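You operate a simulated robot arm through the tools that you are given. There is no shell and no other tool. Be economical: measure what you need, move in short steps, check, and stop when the job is done.

You run a simulated two-armed robot. Do the job below in one go: nothing can be reset, and whatever is moved stays where it is left.

Task
Wipe the grease off the steel plate with cleaner from the green bottle.
Fine: hold the bottle to work its cap, which waits on the clear part of the bench; use the white rag, put it back and screw the cap shut. What is to be rubbed or washed off counts as gone when no trace of it is left.

Only the result counts: the job must be done as asked and must still hold three seconds after the hand-in. Knocking over, shifting, dropping, spilling or breaking anything else fails it. Lids that push on must go on centred and level and be pressed home; caps that screw on are set level and turned clockwise until they are tight.

Robot
Two 7-joint arms with two-finger parallel grippers on one trunk, on a base that drives. Base frame: it is fixed to the floor where the robot stands at the start and does not move with it; the origin is under the middle of the robot, x ahead of it, y to its left, z up; the surface under the hand at the start is at about z = 88. Lengths are in cm, angles in degrees, forces in N, time in s.
The left shoulder is at the start at [6, 14.3, 92.6], the right one opposite. With the tool pointing down near the work surface each hand reaches from about 30 to 72 cm from the robot's upright axis, wherever it stands, measured 20 degrees to its own side. Places, roughly: clear part of the wooden bench [50, -20, 90]. Payload 1.57 kg a hand.
Tool frame (each hand has its own): the origin (TCP) lies between the finger pads and is the grasp point; the fingertips stand 3 cm ahead of it; z points along the fingers, y is the line along which they close. Largest opening 11 cm; finger width 2.4, thickness 1.2; the body of the gripper, 4.8 by 11.2 cm, starts 7.8 cm behind the TCP.
Orientation is that of the tool frame in the base frame, as [roll, pitch, yaw] about the fixed x, y, z axes, in that order (R = Rz(yaw) Ry(pitch) Rx(roll)). With the fingers straight down and closing along the base's y, the tool's x points along the base's -x, its y along +y and its z along -z.

Tools
- The arms move only by the tool jog_arm. It takes "left_moves", "right_moves" or both (then of equal length, played together; a hand with none holds still); each is text: rows parted by semicolons, each of 7 numbers parted by spaces: the shift along the tool's x, y, z in units of 50 mm (1.0 is 50 mm), then the turn, a rotation vector about the tool's x, y, z in units of 8 degrees (1.0 is 8 degrees), then the opening, from 0 (shut) to 1 (fully open). In form: tx ty tz ax ay az hand; .... A call has 1 to 8 rows; each row shifts and turns the commanded pose from where the row before left it, along the tool's axes as they then stand. A call with a number of a shift or a turn outside -1 to 1 is refused whole. A row lasts 0.2 s, in which the tool goes at most 5 cm and 8.6 degrees; a call with a longer step from one row to the next is refused whole, and so is a gripper value outside its range. Where a pose cannot be reached the arm comes as near as it can. A force on the tool above 40 N (or 10 N above the force at the start of the call, whichever is more), or a blocked arm, ends the call early, and 0.2 s more pass. Each finger travels about 4.5 cm/s and halts on what it meets, pressing with about 26 N; the grip force reading is that of the motor and also rises with nothing between the fingers. The clock runs only during rows and for 0.2 s after the last one: add rows that do not move to give the fingers time. It gives the time, the measured TCP pose, the force on the tool (base axes), the opening and the grip force at its end, in the units of the frame above (readings bear some noise), with the torque about the TCP (base axes, N m) and any sound that the robot's microphone picked up, and new pictures: "show" is both (left out), scene, wrist or none (wrist: the cameras of the hands that moved).
- Cameras (640 x 400 px; columns grow to the right, rows downward): "scene" is now at [4.54, -0.16, 153.84]; the picture's right is [0.15, -0.99, 0.00], its down [-0.77, -0.12, -0.63] and it looks along [0.62, 0.09, -0.78] (base axes); focal length 267 px, centre (320, 200). "left" rides on the left gripper at [7, -1.6, -14.1] in its tool frame; the picture's right is [0.23, 0.97, 0.00], its down [-0.85, 0.20, -0.48] and it looks along [-0.47, 0.11, 0.88] (tool axes); focal length 222 px, centre (320, 200). "right" rides on the right gripper at [7, 1.6, -14.1] in its tool frame; the picture's right is [-0.23, 0.97, 0.00], its down [-0.86, -0.20, -0.48] and it looks along [-0.47, -0.11, 0.88] (tool axes); focal length 222 px, centre (320, 200). There is no depth. A picture from a camera that has moved, and an enlarged one, comes with that camera's place and axes in the base frame and with its lens. The place of the scene camera against the robot may be out by one fixed shift of up to 1.8 cm in any direction.
- raise_lower(by): slides the trunk up (or, below 0, down) by that many cm; the arms and the scene camera ride with it, the base frame stays. It gives what a move gives, with no picture.
- steer(legs): drives the robot by 1 to 6 legs, each [ahead, left, turn to the left] in cm, cm and degrees, along the robot's own axes; the way and the turn of a leg run together, so that a leg with both is an arc; at most 150 cm and 180 degrees a leg. The arms and the cameras ride along, it lands a little off, and it stops where it bumps. It gives what a move gives, and a new picture of the scene camera.
- aim_head(pan, tilt): turns the head with the scene camera to pan (to the left, within 86 degrees either way) and tilt (down, from -29 to 69), counted from straight ahead of the robot. It gives what a move gives, and a new picture of the scene camera.
- enlarge(camera, box): a new picture of the part [left, top, right, bottom] of that camera's present view, enlarged. It takes no simulated time.
- close_job(): hands the job in; it is judged then, once.

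Go step by step. Nothing tells you exact positions but the pictures and the camera data: compare them with the known pose of the tool, close in by small moves and look again before you grip or let go. The budget is 120 turns and 260 pictures, counting those below and the enlarged ones. Unless the task says otherwise, let go and move clear before handing in, and close with one line.

The tools are called after "Request:" as name(argument=value, ...) on one line, values as JSON. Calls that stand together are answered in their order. jog_arm: Moves the arms, as the interface text tells. Its arguments: {"type":"object","properties":{"left_moves":{"type":"string"},"right_moves":{"type":"string"},"show":{"type":"string","enum":["both","scene","wrist","none"]}},"required":[]} The other tools are called the same way: raise_lower (by) slides the trunk up or down; steer (legs) drives the base; aim_head (pan, tilt) turns the head that bears the scene camera; enlarge (camera, box) takes an enlarged picture of a part of a camera's view; close_job () hands the job in.

At the start:

```text
time_s: 0.0
left_tool_pos: [59.71, 22.63, 99.92]
left_tool_rot: [180.0, 0.0, -180.0]
left_force: [-0.2, 0.5, -0.1]
left_ft_torque: [-0.03, -0.03, -0.01]
left_opening: 11.0
left_finger_force: 0.1
right_tool_pos: [59.68, -22.68, 100.07]
right_tool_rot: [180.0, 0.0, 180.0]
right_force: [0.0, -0.6, -0.1]
right_ft_torque: [-0.01, 0.01, 0.01]
right_opening: 11.0
right_finger_force: 0.0
trunk travel left (down, up): [-52.5, 6.5]
robot x, y, heading: [0.09, 0.13, 0.2]
head pan, tilt: [8.7, 51.1]
```

scene: 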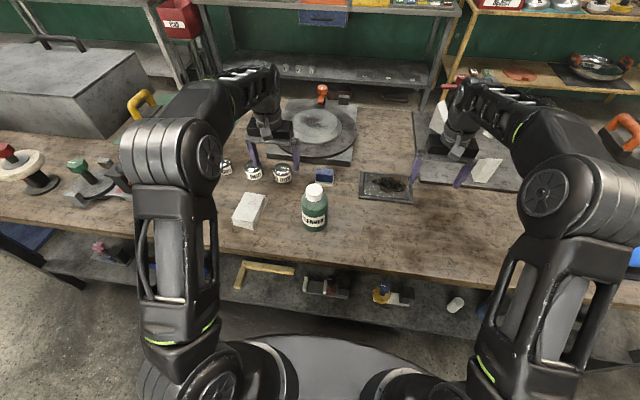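
right: 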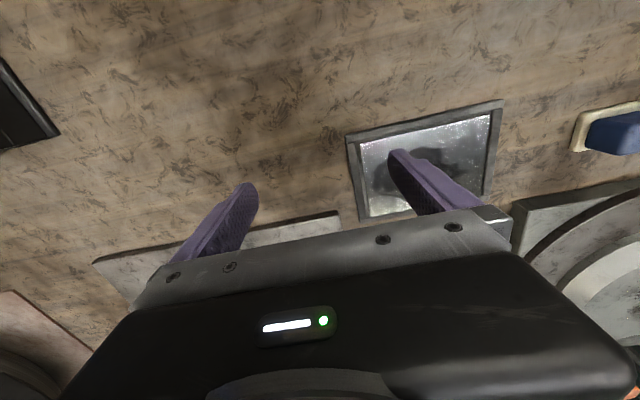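
left: 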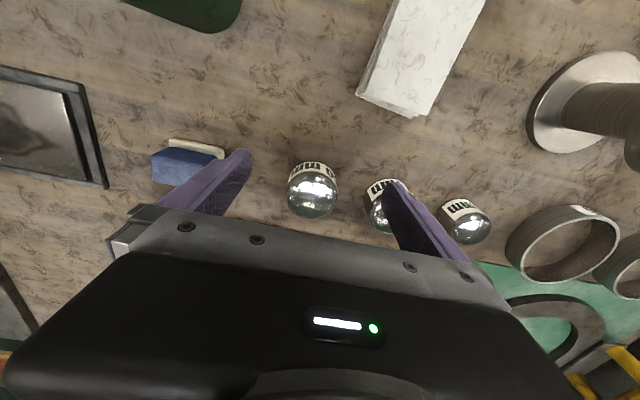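

I see a green bottle with a white cap, a steel plate in a tray with a dark smear, and a white block-like thing that may be the rag. I'll enlarge to identify them.

Request:
enlarge(camera="scene", box=[220, 150, 430, 250])

Request:
enlarge(camera="scene", box=[400, 80, 640, 220])

```text
3.05 times, centred on (325, 200) of scene
camera zoom: at [4.54, -0.16, 153.84], right [0.15, -0.99, 0.0], down [-0.77, -0.12, -0.63], along [0.62, 0.09, -0.78], focal length 813 px, centre (305, 200)
```

zoom: 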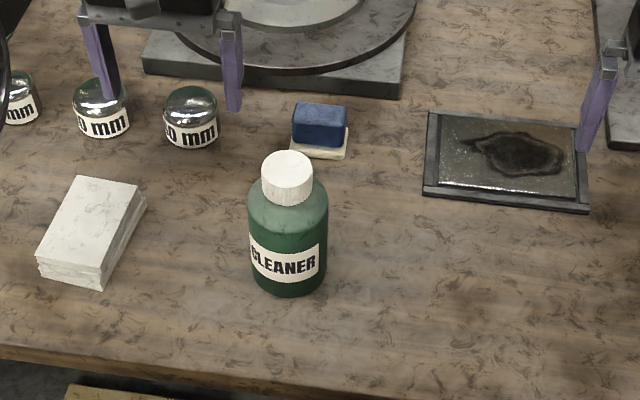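

```text
2.67 times, centred on (520, 150) of scene
camera zoom: at [4.54, -0.16, 153.84], right [0.15, -0.99, 0.0], down [-0.77, -0.12, -0.63], along [0.62, 0.09, -0.78], focal length 711 px, centre (-213, 333)
```

zoom: 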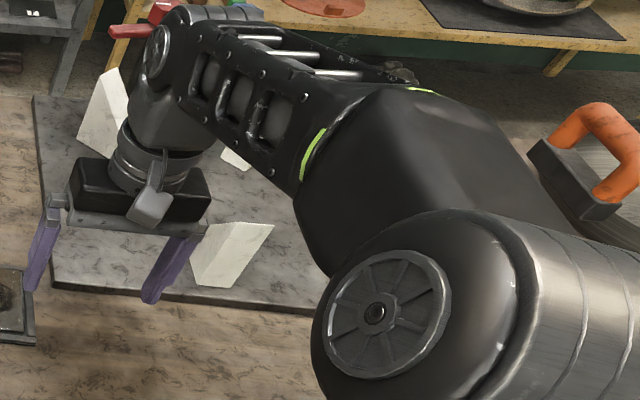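

The bottle stands near (49, 8), the plate near (65, -13), and a white folded stack near (49, 28). I'll lift the right hand and look at the hidden right part of the bench, and zoom on the stack.

Request:
jog_arm(right_moves="0 0 -1 0 0 0 1;0.5 0 -1 0 0 0 1;1 0 -0.2 0 0 0 1;1 0 0 0 0 0 1", left_moves="0 0 -1 0 0 0 1;0 0 -1 0 0 0 1;0 0 0 0 0 0 1;0 0 0 0 0 0 1")

Request:
enlarge(camera="left", box=[200, 0, 640, 275])

Request:
enlarge(camera="scene", box=[320, 80, 560, 230])

```text
refused: row 2 steps farther than a row can; nothing moved
```

```text
1.45 times, centred on (420, 138) of left
camera zoom: at [52.73, 20.92, 114.13], right [-0.23, 0.97, 0.0], down [0.85, 0.2, 0.48], along [0.47, 0.11, -0.88], focal length 323 px, centre (174, 291)
```

zoom: 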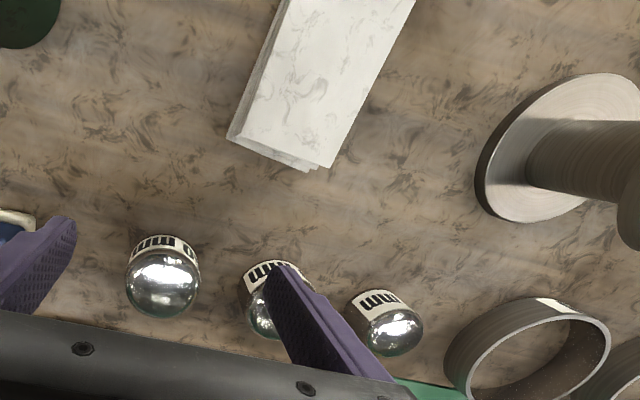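

```text
2.67 times, centred on (440, 155) of scene
camera zoom: at [4.54, -0.16, 153.84], right [0.15, -0.99, 0.0], down [-0.77, -0.12, -0.63], along [0.62, 0.09, -0.78], focal length 711 px, centre (0, 320)
```

zoom: 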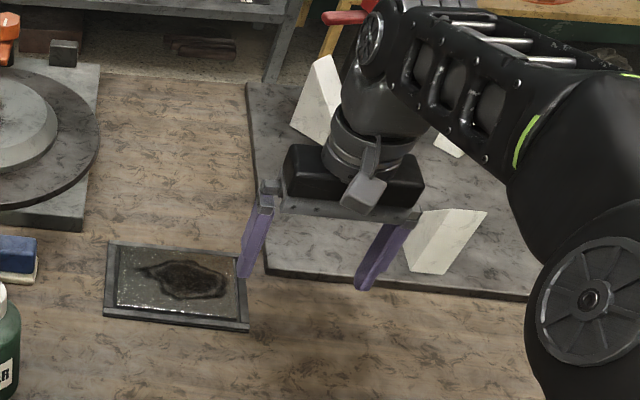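

The folded white stack is the rag. I'll lift both hands and draw them back so the wrist cameras can measure bottle, rag and plate.

Request:
jog_arm(right_moves="0 0 -1 0 0 0 1;0 0 -1 0 0 0 1;1 0 0 0 0 0 1;1 0 0 0 0 0 1;0 0 0 0 0 0 1;0 0 0 0 0 0 1", left_moves="0 0 -1 0 0 0 1;0 0 -1 0 0 0 1;0 0 -0.6 0 0 0 1;1 0 0 0 0 0 1;1 0 0 0 0 0 1;1 0 0 0 0 0 1")

```text
time_s: 1.4
left_tool_pos: [43.67, 22.64, 106.12]
left_tool_rot: [-180.0, 0.0, 179.9]
left_force: [0.7, 0.4, -0.9]
left_ft_torque: [-0.01, -0.01, -0.01]
left_opening: 10.99
left_finger_force: 0.0
left hand out of reach, approached as far as the arm can: row 2, 3
right_tool_pos: [49.62, -22.69, 105.0]
right_tool_rot: [-179.9, 0.0, 180.0]
right_force: [-0.3, -0.1, 0.8]
right_ft_torque: [-0.03, 0.01, -0.01]
right_opening: 11.0
right_finger_force: 0.0
right hand out of reach, approached as far as the arm can: row 2
trunk travel left (down, up): [-52.5, 6.5]
robot x, y, heading: [-0.16, 0.07, -0.2]
head pan, tilt: [8.7, 51.1]
camera scene: at [4.35, -0.1, 153.85], right [0.15, -0.99, 0.0], down [-0.77, -0.12, -0.63], along [0.62, 0.09, -0.78], focal length 267 px, centre (320, 200)
camera right: at [42.65, -21.13, 119.1], right [0.23, 0.97, 0.0], down [0.85, -0.2, 0.48], along [0.47, -0.11, -0.88], focal length 222 px, centre (320, 200)
camera left: at [36.55, 21.02, 120.15], right [-0.23, 0.97, 0.0], down [0.85, 0.2, 0.48], along [0.47, 0.11, -0.88], focal length 222 px, centre (320, 200)
```

scene: 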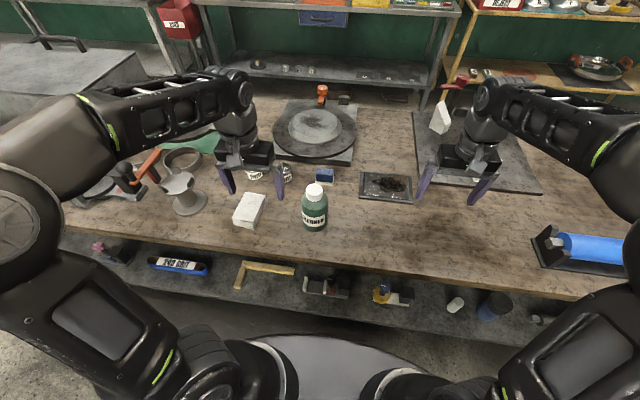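
right: 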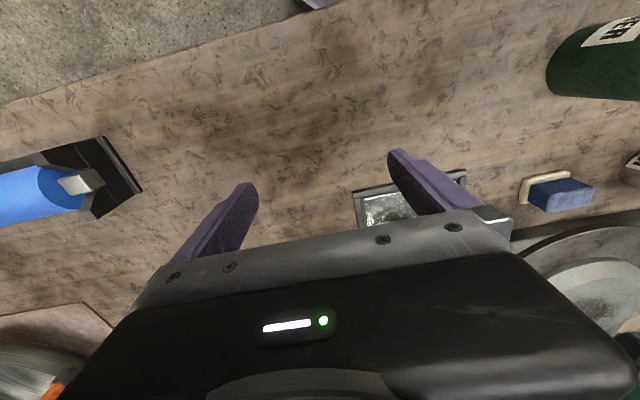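
left: 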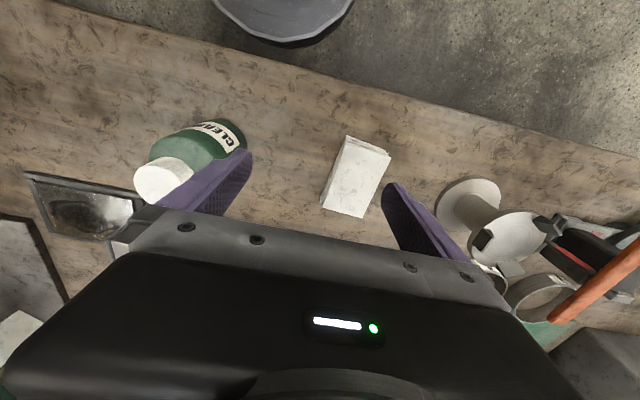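

Positions so far: bottle about (47.5, 9), cap top about z 101, rag centre about (48, 28.8) lying along x, tray about x 59–71.6 and y -19 to -2.5. I'll raise the trunk and turn the left hand to a horizontal side grip, camera up, fingers pointing toward (+x, -y).

Request:
raise_lower(by=6)

Request:
jog_arm(left_moves="0 0 0 0.6786 0.281 -0.6786 1;0 0 0 0.6786 0.281 -0.6786 1;0 0 0 0.6786 0.281 -0.6786 1;0 0 0 0.6786 0.281 -0.6786 1;0 0 0 0.6786 0.281 -0.6786 1;0 0 0 0.6786 0.281 -0.6786 1;0 0 0 0.6786 0.281 -0.6786 1;0 0 0 0.6786 0.281 -0.6786 1", show="scene")

```text
time_s: 2.4
left_tool_pos: [43.77, 22.56, 111.96]
left_tool_rot: [-179.9, 0.0, -179.9]
left_force: [1.2, -0.8, -0.3]
left_ft_torque: [0.02, -0.01, 0.01]
left_opening: 11.0
left_finger_force: 0.1
right_tool_pos: [49.77, -22.66, 110.9]
right_tool_rot: [-179.9, 0.0, 180.0]
right_force: [0.1, 0.0, -0.7]
right_ft_torque: [-0.04, 0.01, -0.01]
right_opening: 11.01
right_finger_force: 0.1
trunk travel left (down, up): [-58.5, 0.5]
robot x, y, heading: [0.21, -0.03, 0.1]
head pan, tilt: [8.7, 51.1]
```

```text
time_s: 4.2
left_tool_pos: [43.84, 22.77, 111.92]
left_tool_rot: [-144.1, -30.9, -144.1]
left_force: [0.1, -0.2, 0.1]
left_ft_torque: [0.0, 0.0, 0.02]
left_opening: 10.99
left_finger_force: 0.0
right_tool_pos: [49.67, -22.69, 110.95]
right_tool_rot: [-180.0, -0.1, 180.0]
right_force: [0.0, 0.0, 0.0]
right_ft_torque: [-0.06, -0.03, -0.01]
right_opening: 10.99
right_finger_force: 0.0
trunk travel left (down, up): [-58.5, 0.5]
robot x, y, heading: [0.1, 0.0, -0.2]
head pan, tilt: [8.7, 51.1]
camera scene: at [4.53, -0.12, 159.84], right [0.15, -0.99, 0.0], down [-0.77, -0.12, -0.63], along [0.62, 0.09, -0.78], focal length 267 px, centre (320, 200)
```

scene: 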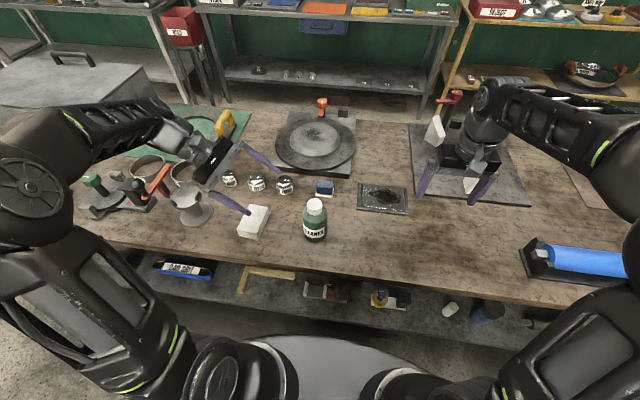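

The turn works so far; I continue it.

Request:
jog_arm(left_moves="0 0 0 0.6786 0.281 -0.6786 1;0 0 0 0.6786 0.281 -0.6786 1;0 0 0 0.6786 0.281 -0.6786 1;0 0 0 0.6786 0.281 -0.6786 1;0 0 0 0.6786 0.281 -0.6786 1;0 0 0 0.6786 0.281 -0.6786 1;0 0 0 0.6786 0.281 -0.6786 1;0 0 0 0.6786 0.281 -0.6786 1", show="none")

Request:
jog_arm(left_moves="0 0 0 0.6786 0.281 -0.6786 1;0 0 0 0.6786 0.281 -0.6786 1;0 0 0 0.387 0.16 -0.387 1")

```text
time_s: 6.0
left_tool_pos: [43.78, 22.63, 111.96]
left_tool_rot: [-119.4, -75.0, -119.5]
left_force: [-0.6, -0.4, -0.4]
left_ft_torque: [-0.01, 0.01, 0.02]
left_opening: 11.0
left_finger_force: 0.1
right_tool_pos: [49.79, -22.7, 111.03]
right_tool_rot: [180.0, 0.0, -180.0]
right_force: [-0.2, 0.2, -0.5]
right_ft_torque: [0.01, -0.04, -0.04]
right_opening: 11.0
right_finger_force: 0.0
trunk travel left (down, up): [-58.5, 0.5]
robot x, y, heading: [-0.3, -0.28, 0.4]
head pan, tilt: [8.7, 51.1]
```

```text
time_s: 6.8
left_tool_pos: [43.77, 22.7, 112.05]
left_tool_rot: [49.7, -89.9, 85.4]
left_force: [0.1, 0.4, -0.4]
left_ft_torque: [-0.02, -0.02, 0.01]
left_opening: 11.01
left_finger_force: 0.0
right_tool_pos: [49.65, -22.69, 110.95]
right_tool_rot: [-180.0, 0.0, 179.9]
right_force: [0.1, -0.4, -0.3]
right_ft_torque: [-0.01, -0.02, 0.0]
right_opening: 11.0
right_finger_force: 0.1
trunk travel left (down, up): [-58.5, 0.5]
robot x, y, heading: [-0.22, -0.02, 0.3]
head pan, tilt: [8.7, 51.1]
camera scene: at [4.52, -0.16, 159.84], right [0.15, -0.99, 0.0], down [-0.77, -0.12, -0.63], along [0.62, 0.09, -0.78], focal length 267 px, centre (320, 200)
camera left: at [34.87, 33.81, 118.99], right [-0.69, -0.69, 0.23], down [-0.48, 0.2, -0.86], along [0.55, -0.7, -0.47], focal length 222 px, centre (320, 200)
```

scene: 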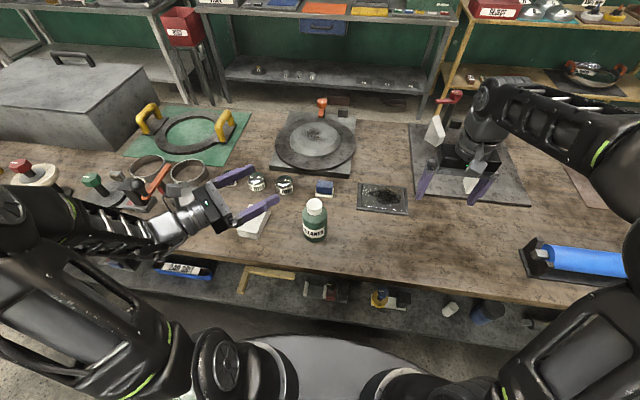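
left: 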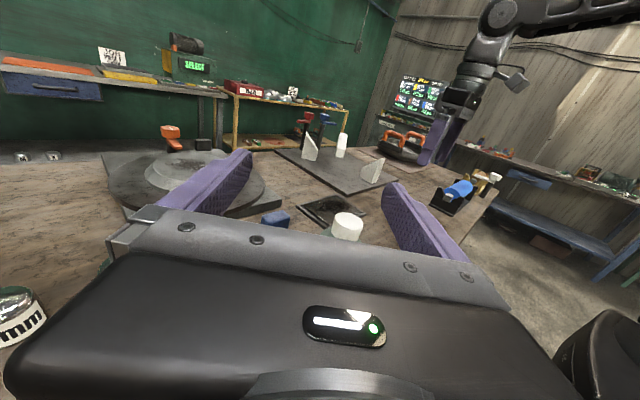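

The left hand is now horizontal, pointing at the bottle; triangulating the two wrist views gives the cap at about (47.8, 9.4), top z≈102. I lower the hand to a start point 14 cm short of the bottle.

Request:
jog_arm(left_moves="0 0.66 -0.2 0 0 0 1;0 0.656 -0.2 0 0 0 1;-0.7 0 0 0 0 0 1;-0.7 0 0 0 0 0 1;-0.7 0 0 0 0 0 1;-0.7 0 0 0 0 0 1;-0.7 0 0 0 0 0 1;0 0 0 0 0 0 1")

```text
time_s: 8.6
left_tool_pos: [40.25, 21.46, 94.37]
left_tool_rot: [-70.3, -89.9, -154.7]
left_force: [-0.3, 1.2, -1.1]
left_ft_torque: [0.01, 0.02, 0.0]
left_opening: 11.02
left_finger_force: 0.2
left hand out of reach, approached as far as the arm can: row 2
right_tool_pos: [49.73, -22.73, 110.97]
right_tool_rot: [180.0, -0.1, 179.9]
right_force: [-0.3, 0.5, 0.1]
right_ft_torque: [0.03, -0.03, 0.03]
right_opening: 11.0
right_finger_force: 0.0
trunk travel left (down, up): [-58.5, 0.5]
robot x, y, heading: [0.05, 0.01, -0.2]
head pan, tilt: [8.7, 51.1]
camera scene: at [4.5, -0.18, 159.84], right [0.15, -0.99, 0.0], down [-0.77, -0.12, -0.63], along [0.62, 0.09, -0.78], focal length 267 px, centre (320, 200)
camera left: at [31.35, 32.52, 101.39], right [-0.69, -0.69, 0.23], down [-0.48, 0.2, -0.86], along [0.54, -0.7, -0.47], focal length 222 px, centre (320, 200)
```

scene: 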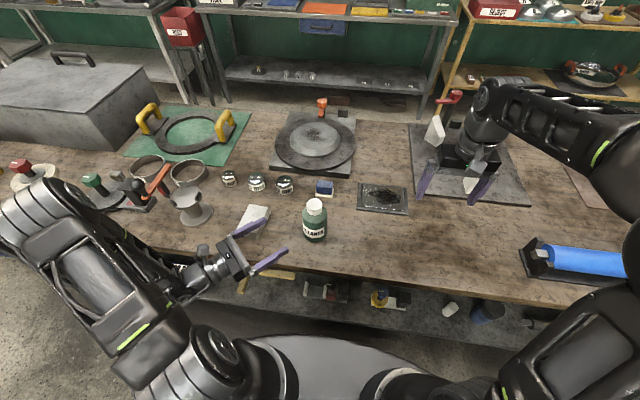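
left: 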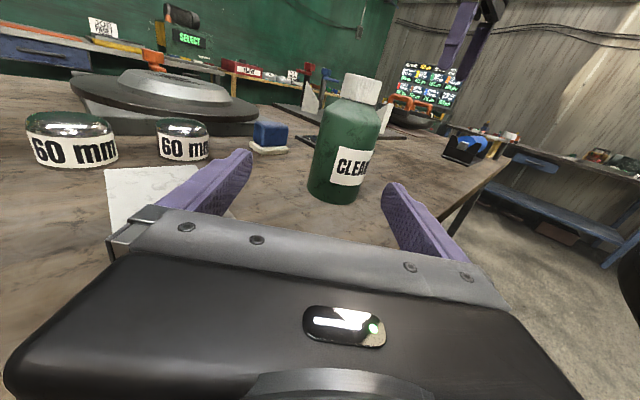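

Bottle axis is about (47.6, 9.1); I shift 3.4 cm sideways and advance, then check the alignment before the last bit.

Request:
jog_arm(left_moves="0 0.68 0 0 0 0 1;0 0 0.7 0 0 0 1;0 0 0.8 0 0 0 1;0 0 0 0 0 0 1")

```text
time_s: 9.6
left_tool_pos: [43.15, 13.81, 94.39]
left_tool_rot: [-129.3, -90.0, -95.7]
left_force: [-0.1, -0.4, 1.0]
left_ft_torque: [-0.01, 0.02, -0.02]
left_opening: 11.0
left_finger_force: 0.0
right_tool_pos: [49.78, -22.69, 110.93]
right_tool_rot: [180.0, 0.1, -180.0]
right_force: [-0.8, -0.1, 0.2]
right_ft_torque: [-0.01, 0.0, 0.01]
right_opening: 10.99
right_finger_force: 0.1
trunk travel left (down, up): [-58.5, 0.5]
robot x, y, heading: [-0.0, 0.06, -0.2]
head pan, tilt: [8.7, 51.1]
camera scene: at [4.52, -0.12, 159.84], right [0.15, -0.99, 0.0], down [-0.77, -0.12, -0.63], along [0.62, 0.09, -0.78], focal length 267 px, centre (320, 200)
camera left: at [34.22, 24.89, 101.37], right [-0.69, -0.69, 0.23], down [-0.48, 0.2, -0.86], along [0.54, -0.7, -0.47], focal length 222 px, centre (320, 200)
```

scene: 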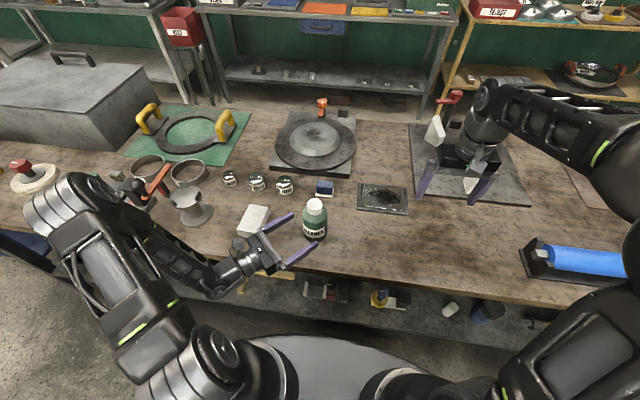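
left: 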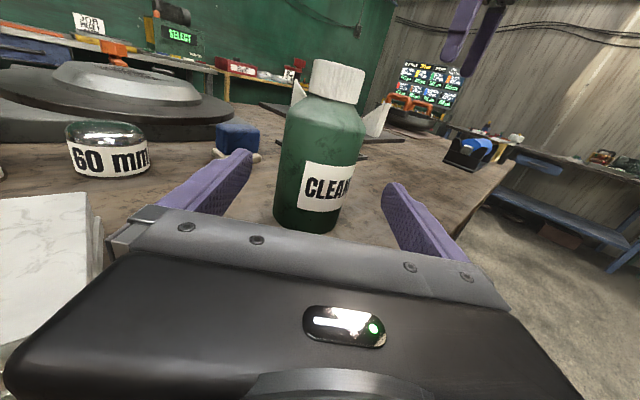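

Well centred; axis ~5.7 cm ahead. I advance and close on the bottle.

Request:
jog_arm(left_moves="0 0 0.6 0 0 0 1;0 0 0.55 0 0 0 1;0 0 0 0 0 0 1;0 0 0 0 0 0 0;0 0 0 0 0 0 0;0 0 0 0 0 0 0;0 0 0 0 0 0 0")

```text
time_s: 11.2
left_tool_pos: [47.06, 9.64, 94.25]
left_tool_rot: [-12.1, -90.0, 147.0]
left_force: [0.3, 0.2, 0.6]
left_ft_torque: [0.03, -0.01, 0.04]
left_opening: 7.03
left_finger_force: 26.1
right_tool_pos: [49.74, -22.71, 111.0]
right_tool_rot: [180.0, 0.0, -180.0]
right_force: [0.3, -0.5, 0.0]
right_ft_torque: [0.0, 0.02, 0.02]
right_opening: 11.04
right_finger_force: 0.1
trunk travel left (down, up): [-58.5, 0.5]
robot x, y, heading: [0.13, 0.06, 0.2]
head pan, tilt: [8.7, 51.1]
camera scene: at [4.54, -0.15, 159.84], right [0.15, -0.99, 0.0], down [-0.77, -0.12, -0.63], along [0.62, 0.09, -0.78], focal length 267 px, centre (320, 200)
camera left: at [38.31, 20.79, 101.28], right [-0.69, -0.69, 0.23], down [-0.48, 0.2, -0.86], along [0.54, -0.7, -0.47], focal length 222 px, centre (320, 200)
```

scene: 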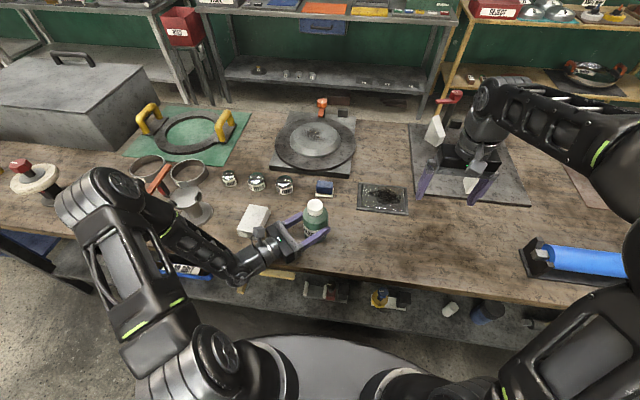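
left: 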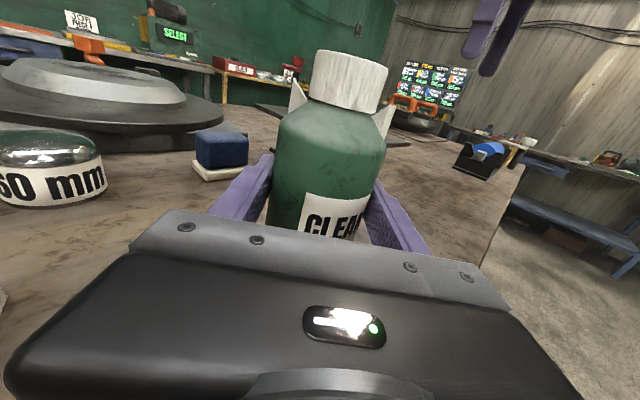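

Bottle gripped (7.0 cm). Now I bring the right hand above the cap.

Request:
jog_arm(right_moves="0.06 0.9 0 0 0 0 1;0.06 0.9 0 0 0 0 1;0.06 0.9 0 0 0 0 1;0.06 0.9 0 0 0 0 1;0.06 0.9 0 0 0 0 1;0.06 0.9 0 0 0 0 1;0.06 0.9 0 0 0 0 1;0 0 0 0 0 0 1")

```text
time_s: 13.0
left_tool_pos: [47.3, 9.66, 94.35]
left_tool_rot: [88.5, -90.0, 46.5]
left_force: [0.8, -1.4, -0.2]
left_ft_torque: [-0.14, -0.04, 0.03]
left_opening: 7.07
left_finger_force: 25.6
right_tool_pos: [47.72, 8.81, 110.92]
right_tool_rot: [-180.0, 0.0, 180.0]
right_force: [0.4, -0.5, -0.2]
right_ft_torque: [0.01, -0.03, 0.01]
right_opening: 11.0
right_finger_force: 0.1
trunk travel left (down, up): [-58.5, 0.5]
robot x, y, heading: [-0.04, 0.04, -0.1]
head pan, tilt: [8.7, 51.1]
camera scene: at [4.54, -0.19, 159.84], right [0.15, -0.99, 0.0], down [-0.77, -0.12, -0.63], along [0.62, 0.09, -0.78], focal length 267 px, centre (320, 200)
camera right: at [40.8, 10.38, 125.05], right [0.23, 0.97, 0.0], down [0.86, -0.2, 0.48], along [0.47, -0.11, -0.88], focal length 222 px, centre (320, 200)
```

scene: 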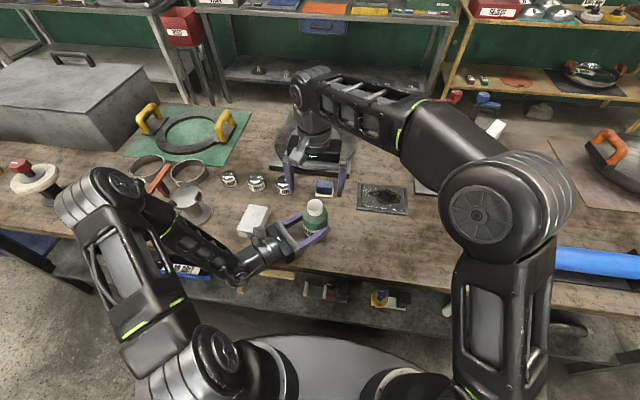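
right: 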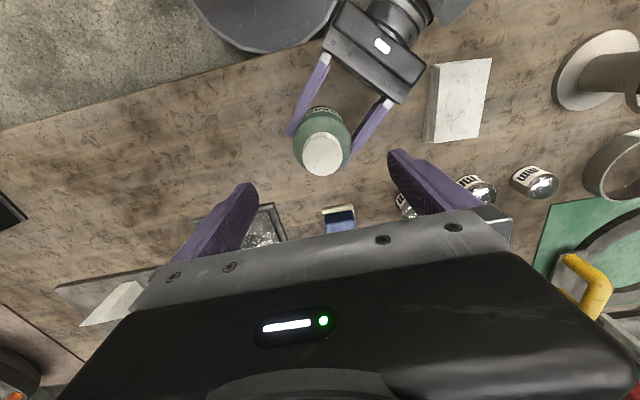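

Cap centre measured at (47.8, 9.05). I pre-wind the right wrist clockwise so there is room to unscrew anticlockwise.

Request:
jog_arm(right_moves="-0.02 0.05 0 0 0 1 1;0 0 0 0 0 1 1;0 0 0 0 0 1 1;0 0 0 0 0 1 1;0 0 0 0 0 1 1;0 0 0 0 0 1 1;0 0 0 0 0 1 1;0 0 0 0 0 1 1", show="none")

Request:
jog_arm(right_moves="0 0 0 0 0 1 1;0 0 0 0 0 1 1;0 0 0 0 0 1 1;0 0 0 0 0 1 1;0 0 0 0 0 1 1;0 0 0 0 0 1 1;0 0 0 0 0 0 1", show="both")

```text
time_s: 14.8
left_tool_pos: [47.16, 9.72, 94.3]
left_tool_rot: [2.2, -89.9, 132.7]
left_force: [0.2, 0.8, -0.1]
left_ft_torque: [-0.01, -0.01, -0.04]
left_opening: 7.06
left_finger_force: 25.5
right_tool_pos: [47.81, 8.99, 110.82]
right_tool_rot: [-180.0, 0.1, 115.8]
right_force: [0.1, -0.1, 0.2]
right_ft_torque: [-0.04, 0.03, 0.04]
right_opening: 11.0
right_finger_force: 0.1
trunk travel left (down, up): [-58.5, 0.5]
robot x, y, heading: [-0.19, -0.24, -0.0]
head pan, tilt: [8.7, 51.1]
```

```text
time_s: 16.4
left_tool_pos: [47.19, 9.73, 94.3]
left_tool_rot: [10.5, -89.9, 124.5]
left_force: [0.0, -0.6, 0.2]
left_ft_torque: [0.02, 0.02, -0.05]
left_opening: 7.03
left_finger_force: 26.0
right_tool_pos: [47.77, 9.17, 110.92]
right_tool_rot: [180.0, -0.1, 68.0]
right_force: [0.2, 0.7, 1.0]
right_ft_torque: [-0.01, 0.01, 0.0]
right_opening: 11.02
right_finger_force: 0.0
trunk travel left (down, up): [-58.5, 0.5]
robot x, y, heading: [0.04, -0.21, -0.2]
head pan, tilt: [8.7, 51.1]
camera scene: at [4.54, -0.14, 159.84], right [0.15, -0.99, 0.0], down [-0.77, -0.12, -0.63], along [0.62, 0.09, -0.78], focal length 267 px, centre (320, 200)
camera right: at [51.92, 14.85, 125.01], right [0.82, -0.58, 0.0], down [-0.51, -0.72, 0.48], along [-0.28, -0.39, -0.88], focal length 222 px, centre (320, 200)
```

scene: 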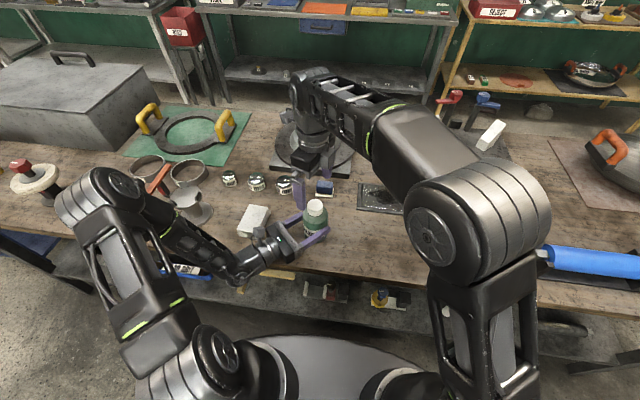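
right: 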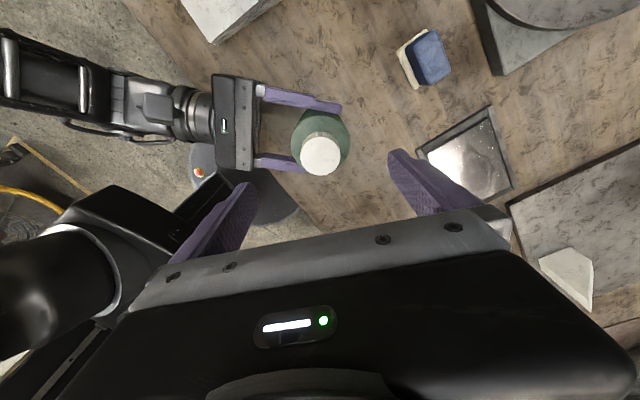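

Aligned with the cap. I descend so the tips reach just below the cap's rim (TCP z≈103.2) and close.

Request:
jog_arm(right_moves="0 0 0.7 0 0 0 1;0 0 0.6 0 0 0 1;0 0 0.24 0 0 0 0.8;0 0 0 0 0 0 0.5;0 0 0 0 0 0 0;0 0 0 0 0 0 0;0 0 0 0 0 0 0;0 0 0 0 0 0 0")

```text
time_s: 18.2
left_tool_pos: [47.21, 9.56, 94.34]
left_tool_rot: [-4.8, -90.0, 139.9]
left_force: [3.0, -2.1, -0.3]
left_ft_torque: [0.05, 0.27, -0.03]
left_opening: 7.03
left_finger_force: 26.6
right_tool_pos: [47.84, 9.13, 103.2]
right_tool_rot: [-179.9, 0.0, 67.9]
right_force: [-3.7, 1.2, -0.6]
right_ft_torque: [0.05, 0.06, -0.02]
right_opening: 3.98
right_finger_force: 25.8
trunk travel left (down, up): [-58.5, 0.5]
robot x, y, heading: [-0.35, -0.28, 0.3]
head pan, tilt: [8.7, 51.1]
camera scene: at [4.53, -0.15, 159.84], right [0.15, -0.99, 0.0], down [-0.77, -0.12, -0.63], along [0.62, 0.09, -0.78], focal length 267 px, centre (320, 200)
camera right: at [52.02, 14.91, 117.32], right [0.82, -0.58, 0.0], down [-0.5, -0.72, 0.48], along [-0.28, -0.39, -0.88], focal length 222 px, centre (320, 200)
```

scene: 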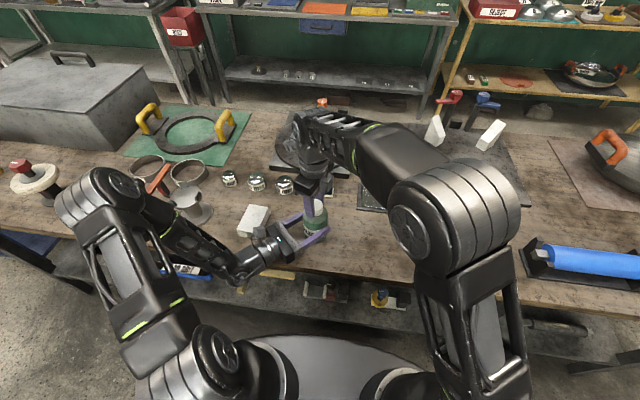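
right: 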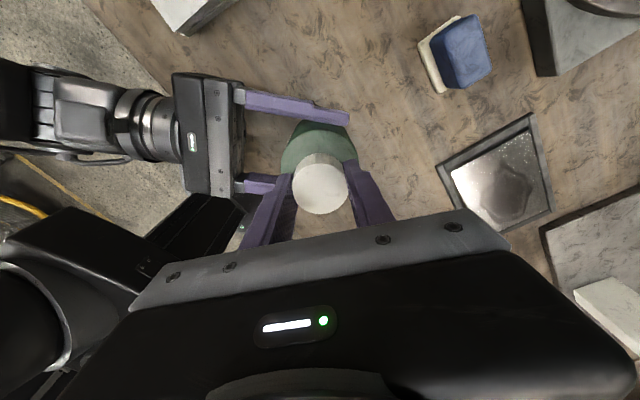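

Cap held (4.0 cm). Unscrewing anticlockwise with a tiny rise.

Request:
jog_arm(right_moves="0 0 -0.0015 0 0 -1 0;0 0 -0.0015 0 0 -1 0;0 0 -0.0015 0 0 -1 0;0 0 -0.0015 0 0 -1 0;0 0 -0.0015 0 0 -1 0;0 0 -0.0015 0 0 -1 0;0 0 -0.0015 0 0 -1 0;0 0 -0.0015 0 0 -1 0", show="none")

Request:
jog_arm(right_moves="0 0 -0.0015 0 0 -1 0;0 0 -0.0015 0 0 -1 0;0 0 -0.0015 0 0 -1 0;0 0 -0.0015 0 0 -1 0;0 0 -0.0015 0 0 -1 0;0 0 -0.0015 0 0 -1 0;0 0 -0.0015 0 0 -1 0;0 0 -0.0015 0 0 -1 0", show="none")

Request:
jog_arm(right_moves="0 0 -0.0015 0 0 -1 0;0 0 -0.0015 0 0 -1 0;0 0 -0.0015 0 0 -1 0;0 0 -0.0015 0 0 -1 0;0 0 -0.0015 0 0 -1 0;0 0 -0.0015 0 0 -1 0;0 0 -0.0015 0 0 -1 0;0 0 -0.0015 0 0 -1 0")

```text
time_s: 20.0
left_tool_pos: [47.2, 9.51, 94.32]
left_tool_rot: [-154.6, -89.9, -70.4]
left_force: [3.9, -9.1, 0.7]
left_ft_torque: [0.36, 0.21, -0.07]
left_opening: 7.0
left_finger_force: 26.8
right_tool_pos: [47.76, 9.1, 103.21]
right_tool_rot: [-180.0, 0.0, 132.2]
right_force: [-3.9, 7.5, 1.2]
right_ft_torque: [0.2, 0.11, -0.01]
right_opening: 3.91
right_finger_force: 25.5
trunk travel left (down, up): [-58.5, 0.5]
robot x, y, heading: [0.16, 0.18, -0.2]
head pan, tilt: [8.7, 51.1]
```

```text
time_s: 21.8
left_tool_pos: [47.21, 9.73, 94.26]
left_tool_rot: [148.8, -89.9, -13.8]
left_force: [1.4, -3.3, 1.4]
left_ft_torque: [0.12, -0.21, 0.0]
left_opening: 7.07
left_finger_force: 25.7
right_tool_pos: [47.83, 9.03, 103.18]
right_tool_rot: [180.0, 0.0, -163.9]
right_force: [1.4, 4.4, -0.9]
right_ft_torque: [0.09, -0.03, -0.01]
right_opening: 3.94
right_finger_force: 25.9
trunk travel left (down, up): [-58.5, 0.5]
robot x, y, heading: [-0.04, 0.09, -0.1]
head pan, tilt: [8.7, 51.1]
```

```text
time_s: 23.6
left_tool_pos: [47.16, 9.65, 94.3]
left_tool_rot: [-151.4, -90.0, -73.6]
left_force: [-4.2, 3.0, 3.3]
left_ft_torque: [-0.4, -0.32, 0.02]
left_opening: 7.04
left_finger_force: 25.9
right_tool_pos: [47.85, 9.01, 103.49]
right_tool_rot: [-180.0, -0.1, -99.8]
right_force: [4.0, -2.3, 0.0]
right_ft_torque: [-0.02, -0.11, 0.01]
right_opening: 3.93
right_finger_force: 25.8
trunk travel left (down, up): [-58.5, 0.5]
robot x, y, heading: [0.17, 0.08, -0.0]
head pan, tilt: [8.7, 51.1]
camera scene: at [4.51, -0.15, 159.85], right [0.15, -0.99, 0.0], down [-0.77, -0.12, -0.63], along [0.62, 0.09, -0.78], focal length 267 px, centre (320, 200)
camera right: at [45.02, 2.38, 117.55], right [-0.92, 0.39, 0.0], down [0.34, 0.81, 0.48], along [0.19, 0.44, -0.88], focal length 222 px, centre (320, 200)
```

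scene: 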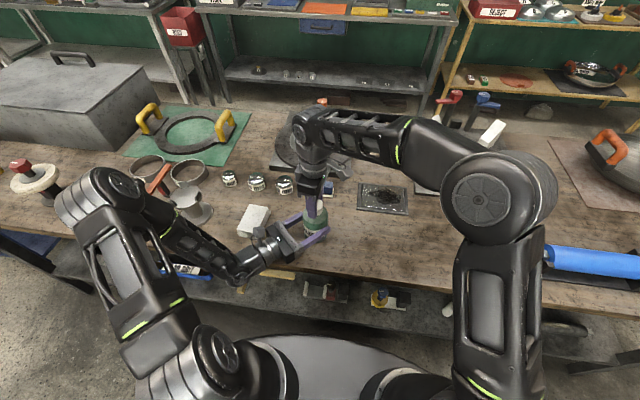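
right: 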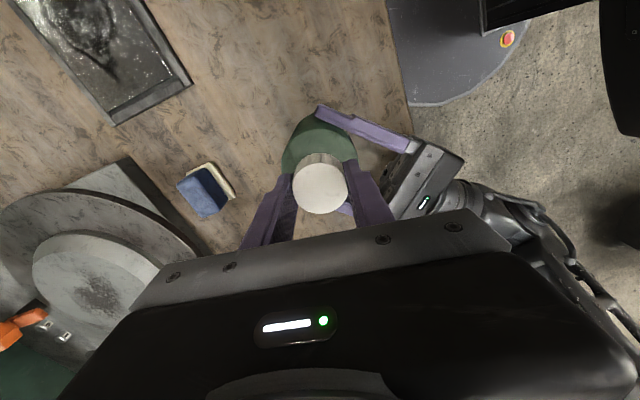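

It turned 192° freely and the hand is rising with the cap. I keep turning in this direction as far as the wrist allows.

Request:
jog_arm(right_moves="0 0 -0.0015 0 0 -1 0;0 0 -0.0015 0 0 -1 0;0 0 -0.0015 0 0 -1 0;0 0 -0.0015 0 0 -1 0;0 0 -0.0015 0 0 -1 0;0 0 -0.0015 0 0 -1 0;0 0 -0.0015 0 0 -1 0;0 0 -0.0015 0 0 -1 0", show="wrist")

```text
time_s: 25.4
left_tool_pos: [47.22, 9.72, 94.43]
left_tool_rot: [-143.1, -89.9, -82.0]
left_force: [-8.8, 3.9, 2.2]
left_ft_torque: [-0.22, -0.33, -0.06]
left_opening: 7.02
left_finger_force: 26.1
right_tool_pos: [47.84, 9.07, 103.65]
right_tool_rot: [-179.9, 0.0, -35.7]
right_force: [9.5, -2.7, -1.8]
right_ft_torque: [-0.12, -0.26, -0.01]
right_opening: 3.93
right_finger_force: 25.9
trunk travel left (down, up): [-58.5, 0.5]
robot x, y, heading: [0.09, -0.21, 0.2]
head pan, tilt: [8.7, 51.1]
camera right: at [52.48, 3.59, 117.67], right [-0.75, -0.66, 0.0], down [-0.58, 0.66, 0.48], along [-0.31, 0.36, -0.88], focal length 222 px, centre (320, 200)
```

right: 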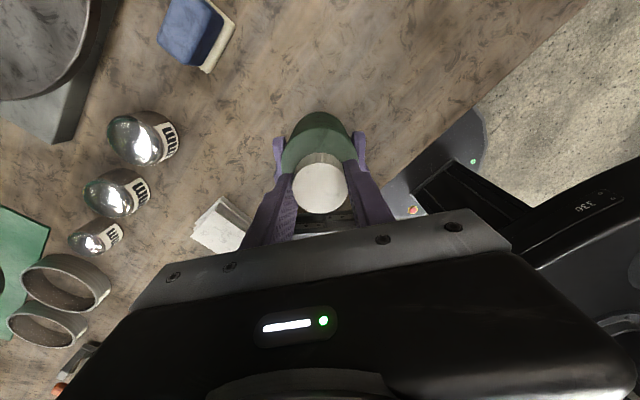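

Request:
jog_arm(right_moves="0 0 -0.003 0 0 -1 0;0 0 -0.003 0 0 -1 0;0 0 -0.003 0 0 -1 0;0 0 -0.003 0 0 -1 0;0 0 -0.003 0 0 -1 0;0 0 -0.003 0 0 -1 0;0 0 -0.003 0 0 -1 0;0 0 -0.003 0 0 -1 0", show="wrist")

```text
time_s: 27.2
left_tool_pos: [47.22, 9.68, 94.27]
left_tool_rot: [168.6, -90.0, -33.6]
left_force: [1.7, 0.1, 1.9]
left_ft_torque: [-0.02, 0.0, 0.01]
left_opening: 7.03
left_finger_force: 26.2
right_tool_pos: [47.82, 9.09, 103.62]
right_tool_rot: [-179.9, 0.0, 28.1]
right_force: [-0.6, -1.4, -0.5]
right_ft_torque: [0.01, -0.01, 0.03]
right_opening: 3.82
right_finger_force: 25.8
trunk travel left (down, up): [-58.5, 0.5]
robot x, y, heading: [-0.23, 0.19, 0.0]
head pan, tilt: [8.7, 51.1]
camera right: at [54.71, 10.81, 117.64], right [0.26, -0.97, 0.0], down [-0.85, -0.23, 0.48], along [-0.46, -0.12, -0.88], focal length 222 px, centre (320, 200)
```

right: 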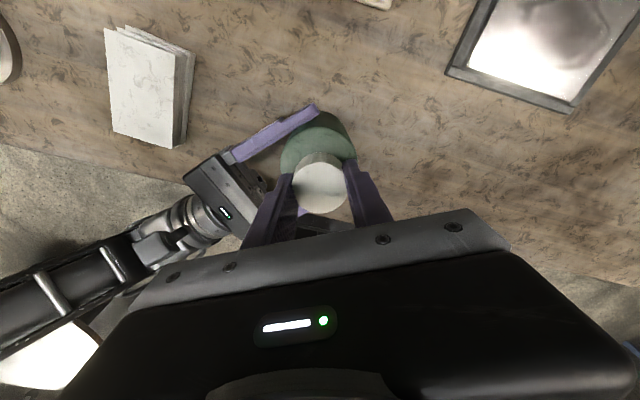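

All forces fell to near zero, suggesting the cap is off its thread. I lift gently 1 cm and watch.

Request:
jog_arm(right_moves="0 0 -0.1 0 0 0 0;0 0 -0.1 0 0 0 0;0 0 0 0 0 0 0", show="wrist")

Request:
enlarge(camera="left", box=[220, 0, 480, 240])

```text
time_s: 28.0
left_tool_pos: [47.14, 9.61, 94.26]
left_tool_rot: [11.3, -90.0, 123.7]
left_force: [1.3, 0.8, 1.6]
left_ft_torque: [0.02, 0.07, -0.03]
left_opening: 7.02
left_finger_force: 25.9
right_tool_pos: [47.66, 8.96, 104.75]
right_tool_rot: [-179.9, 0.0, 28.0]
right_force: [-0.3, -0.4, 0.4]
right_ft_torque: [0.01, -0.01, 0.01]
right_opening: 3.79
right_finger_force: 26.4
trunk travel left (down, up): [-58.5, 0.5]
robot x, y, heading: [-0.14, -0.03, 0.2]
head pan, tilt: [8.7, 51.1]
camera right: at [54.71, 10.8, 118.76], right [0.26, -0.97, 0.0], down [-0.85, -0.23, 0.48], along [-0.46, -0.12, -0.88], focal length 222 px, centre (320, 200)
```

right: 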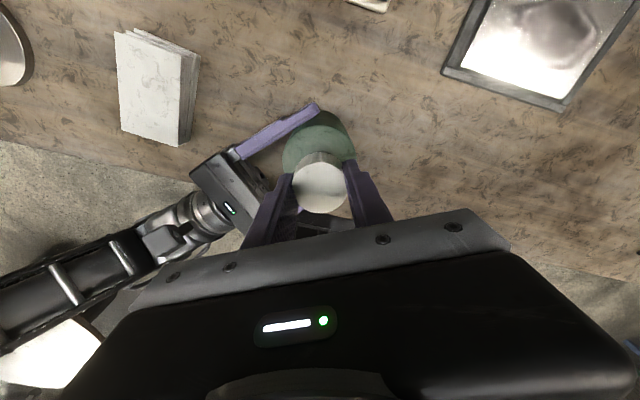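

```text
1.67 times, centred on (350, 120) of left
camera zoom: at [38.31, 20.8, 101.28], right [-0.69, -0.69, 0.23], down [-0.48, 0.2, -0.86], along [0.54, -0.7, -0.47], focal length 370 px, centre (270, 333)
```

zoom: 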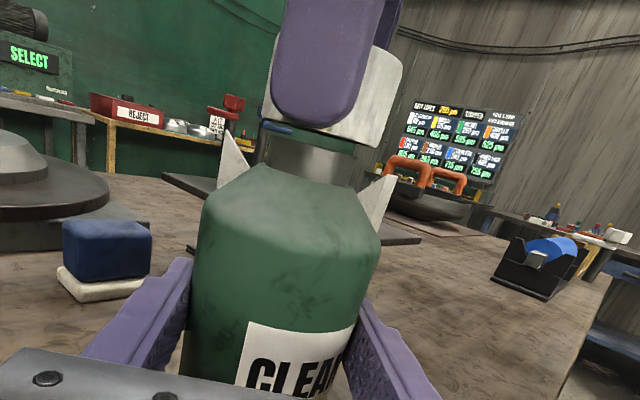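

The cap is off. I carry it up and over to the clear bench near (49, -20).

Request:
jog_arm(right_moves="0 0 -0.9 0 0 0 0;-0.331 0.763 0 0 0 0 0;-0.331 0.763 0 0 0 0 0;-0.331 0.763 0 0 0 0 0;-0.331 0.763 0 0 0 0 0;-0.331 0.763 0 0 0 0 0;-0.331 0.763 0 0 0 0 0;-0.331 0.763 0 0 0 0 0")

```text
time_s: 29.8
left_tool_pos: [47.14, 9.69, 94.37]
left_tool_rot: [44.3, -90.0, 90.6]
left_force: [0.6, -1.2, 0.7]
left_ft_torque: [-0.14, 0.07, 0.05]
left_opening: 7.05
left_finger_force: 25.8
right_tool_pos: [49.35, -19.53, 108.38]
right_tool_rot: [179.9, -0.3, 27.8]
right_force: [0.0, -0.3, 0.0]
right_ft_torque: [0.02, 0.02, 0.03]
right_opening: 3.82
right_finger_force: 26.4
right hand out of reach, approached as far as the arm can: row 8
trunk travel left (down, up): [-58.5, 0.5]
robot x, y, heading: [-0.03, -0.31, -0.0]
head pan, tilt: [8.7, 51.1]
camera scene: at [4.53, -0.22, 159.84], right [0.15, -0.99, 0.0], down [-0.77, -0.12, -0.63], along [0.62, 0.09, -0.78], focal length 267 px, centre (320, 200)
camera right: at [56.35, -17.74, 122.43], right [0.25, -0.97, 0.0], down [-0.85, -0.22, 0.47], along [-0.46, -0.12, -0.88], focal length 222 px, centre (320, 200)
```

scene: 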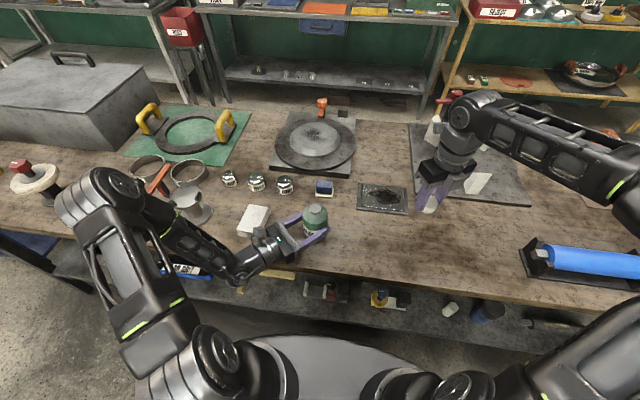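
right: 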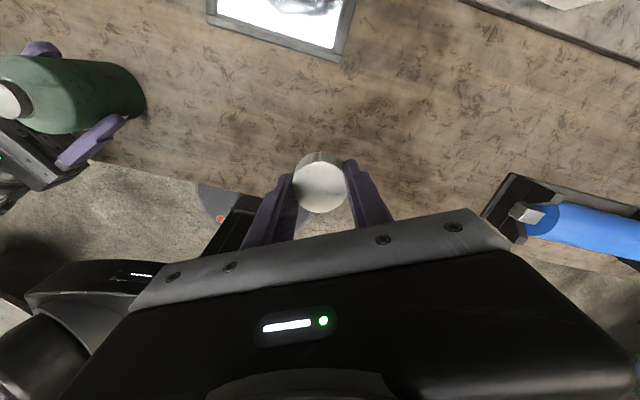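

Request:
jog_arm(right_moves="0 0 0.8 0 0 0 0;0 0 0.8 0 0 0 0;0 0 0.8 0 0 0 0;0 0 0.5 0 0 0 0;0 0 0.2 0 0 0 0;0 0 0.06 0 0 0 0;0 0 0.04 0 0 0 0;0 0 0 0 0 0 0", show="wrist")

```text
time_s: 31.6
left_tool_pos: [47.18, 9.64, 94.3]
left_tool_rot: [-153.3, -89.9, -71.7]
left_force: [0.7, 0.3, -0.2]
left_ft_torque: [-0.04, 0.06, -0.01]
left_opening: 7.02
left_finger_force: 26.1
right_tool_pos: [49.49, -19.41, 92.36]
right_tool_rot: [-179.9, 0.0, 27.9]
right_force: [-0.9, 0.7, -0.6]
right_ft_torque: [-0.04, 0.03, 0.01]
right_opening: 3.82
right_finger_force: 26.2
trunk travel left (down, up): [-58.5, 0.5]
robot x, y, heading: [-0.07, 0.03, -0.1]
head pan, tilt: [8.7, 51.1]
camera right: at [56.37, -17.6, 106.4], right [0.26, -0.97, 0.0], down [-0.85, -0.23, 0.48], along [-0.46, -0.12, -0.88], focal length 222 px, centre (320, 200)
```

right: 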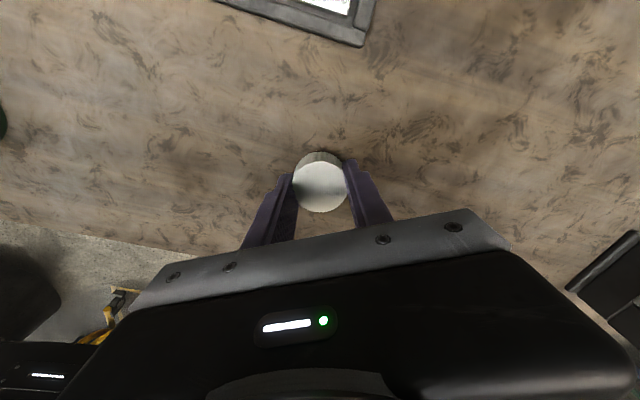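

Creep down until contact.

Request:
jog_arm(right_moves="0 0 0.06 0 0 0 0;0 0 0.05 0 0 0 0;0 0 0.04 0 0 0 0;0 0 0.04 0 0 0 0;0 0 0.03 0 0 0 0;0 0 0.02 0 0 0 0;0 0 0.02 0 0 0 0;0 0 0 0 0 0 0", show="none")

```text
time_s: 33.4
left_tool_pos: [47.04, 9.77, 94.36]
left_tool_rot: [-77.4, -89.9, -147.7]
left_force: [0.7, -0.5, -0.6]
left_ft_torque: [0.02, 0.02, -0.01]
left_opening: 7.02
left_finger_force: 25.7
right_tool_pos: [49.45, -19.42, 91.08]
right_tool_rot: [180.0, 0.0, 28.0]
right_force: [-1.9, -1.2, 7.3]
right_ft_torque: [0.07, 0.16, 0.02]
right_opening: 3.79
right_finger_force: 26.2
trunk travel left (down, up): [-58.5, 0.5]
robot x, y, heading: [0.14, 0.04, -0.2]
head pan, tilt: [8.7, 51.1]
```

Contact made; release, lift and park the right hand to the right.

Request:
jog_arm(right_moves="0 0 0 0 0 0 0.5;0 0 0 0 0 0 0.6;0 0 0 0 0 0 0.6;0 0 -0.6 0 0 0 0.6;0 0 -0.9 0 0 0 0.6;0 0 -0.9 0 0 0 0.6;0 0 -0.8 0 0 0 0.6;-0.65 0.68 0 0 0 0 0.6", show="wrist")

Request:
jog_arm(right_moves="-0.65 0.68 0 0 0 0 0.6;-0.65 0.68 0 0 0 0 0.6;-0.65 0.68 0 0 0 0 0.6;0 0 0 0 0 0 0.6", show="scene")

```text
time_s: 35.2
left_tool_pos: [47.15, 9.56, 94.28]
left_tool_rot: [-147.8, -89.9, -77.3]
left_force: [0.6, 0.4, 0.5]
left_ft_torque: [0.03, -0.02, 0.01]
left_opening: 7.02
left_finger_force: 26.1
right_tool_pos: [47.72, -23.19, 106.2]
right_tool_rot: [179.9, -0.2, 27.8]
right_force: [-0.1, -0.6, -0.4]
right_ft_torque: [0.06, -0.01, -0.02]
right_opening: 6.6
right_finger_force: 0.0
right hand out of reach, approached as far as the arm can: row 8
trunk travel left (down, up): [-58.5, 0.5]
robot x, y, heading: [0.12, 0.19, -0.2]
head pan, tilt: [8.7, 51.1]
camera right: at [54.63, -21.45, 120.27], right [0.25, -0.97, 0.0], down [-0.85, -0.22, 0.47], along [-0.46, -0.12, -0.88], focal length 222 px, centre (320, 200)
```

right: 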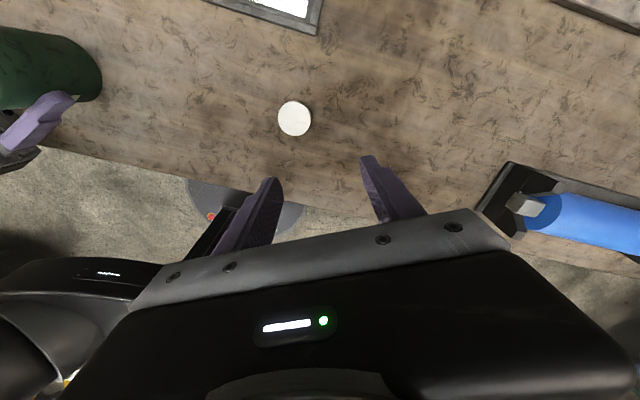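

```text
time_s: 36.2
left_tool_pos: [47.18, 9.61, 94.34]
left_tool_rot: [-150.8, -90.0, -74.2]
left_force: [0.4, 0.9, 0.0]
left_ft_torque: [0.07, -0.01, -0.03]
left_opening: 7.02
left_finger_force: 26.3
right_tool_pos: [41.63, -29.47, 101.29]
right_tool_rot: [179.7, -0.2, 27.6]
right_force: [0.7, 0.0, 0.3]
right_ft_torque: [-0.01, 0.02, 0.04]
right_opening: 6.59
right_finger_force: 0.1
right hand out of reach, approached as far as the arm can: row 1, 2, 3
trunk travel left (down, up): [-58.5, 0.5]
robot x, y, heading: [0.16, 0.25, 0.2]
head pan, tilt: [8.7, 51.1]
camera scene: at [4.56, -0.13, 159.84], right [0.15, -0.99, 0.0], down [-0.77, -0.12, -0.63], along [0.62, 0.09, -0.78], focal length 267 px, centre (320, 200)
```

scene: 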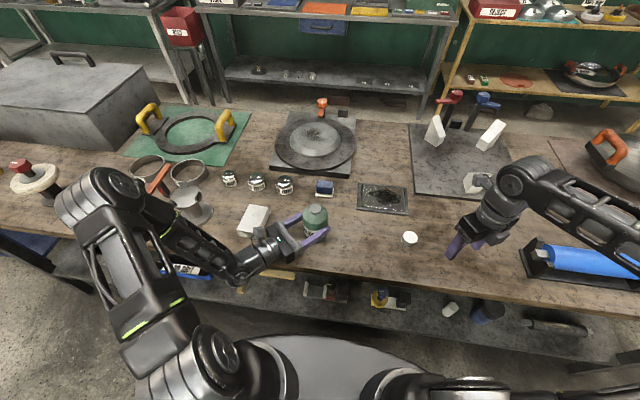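

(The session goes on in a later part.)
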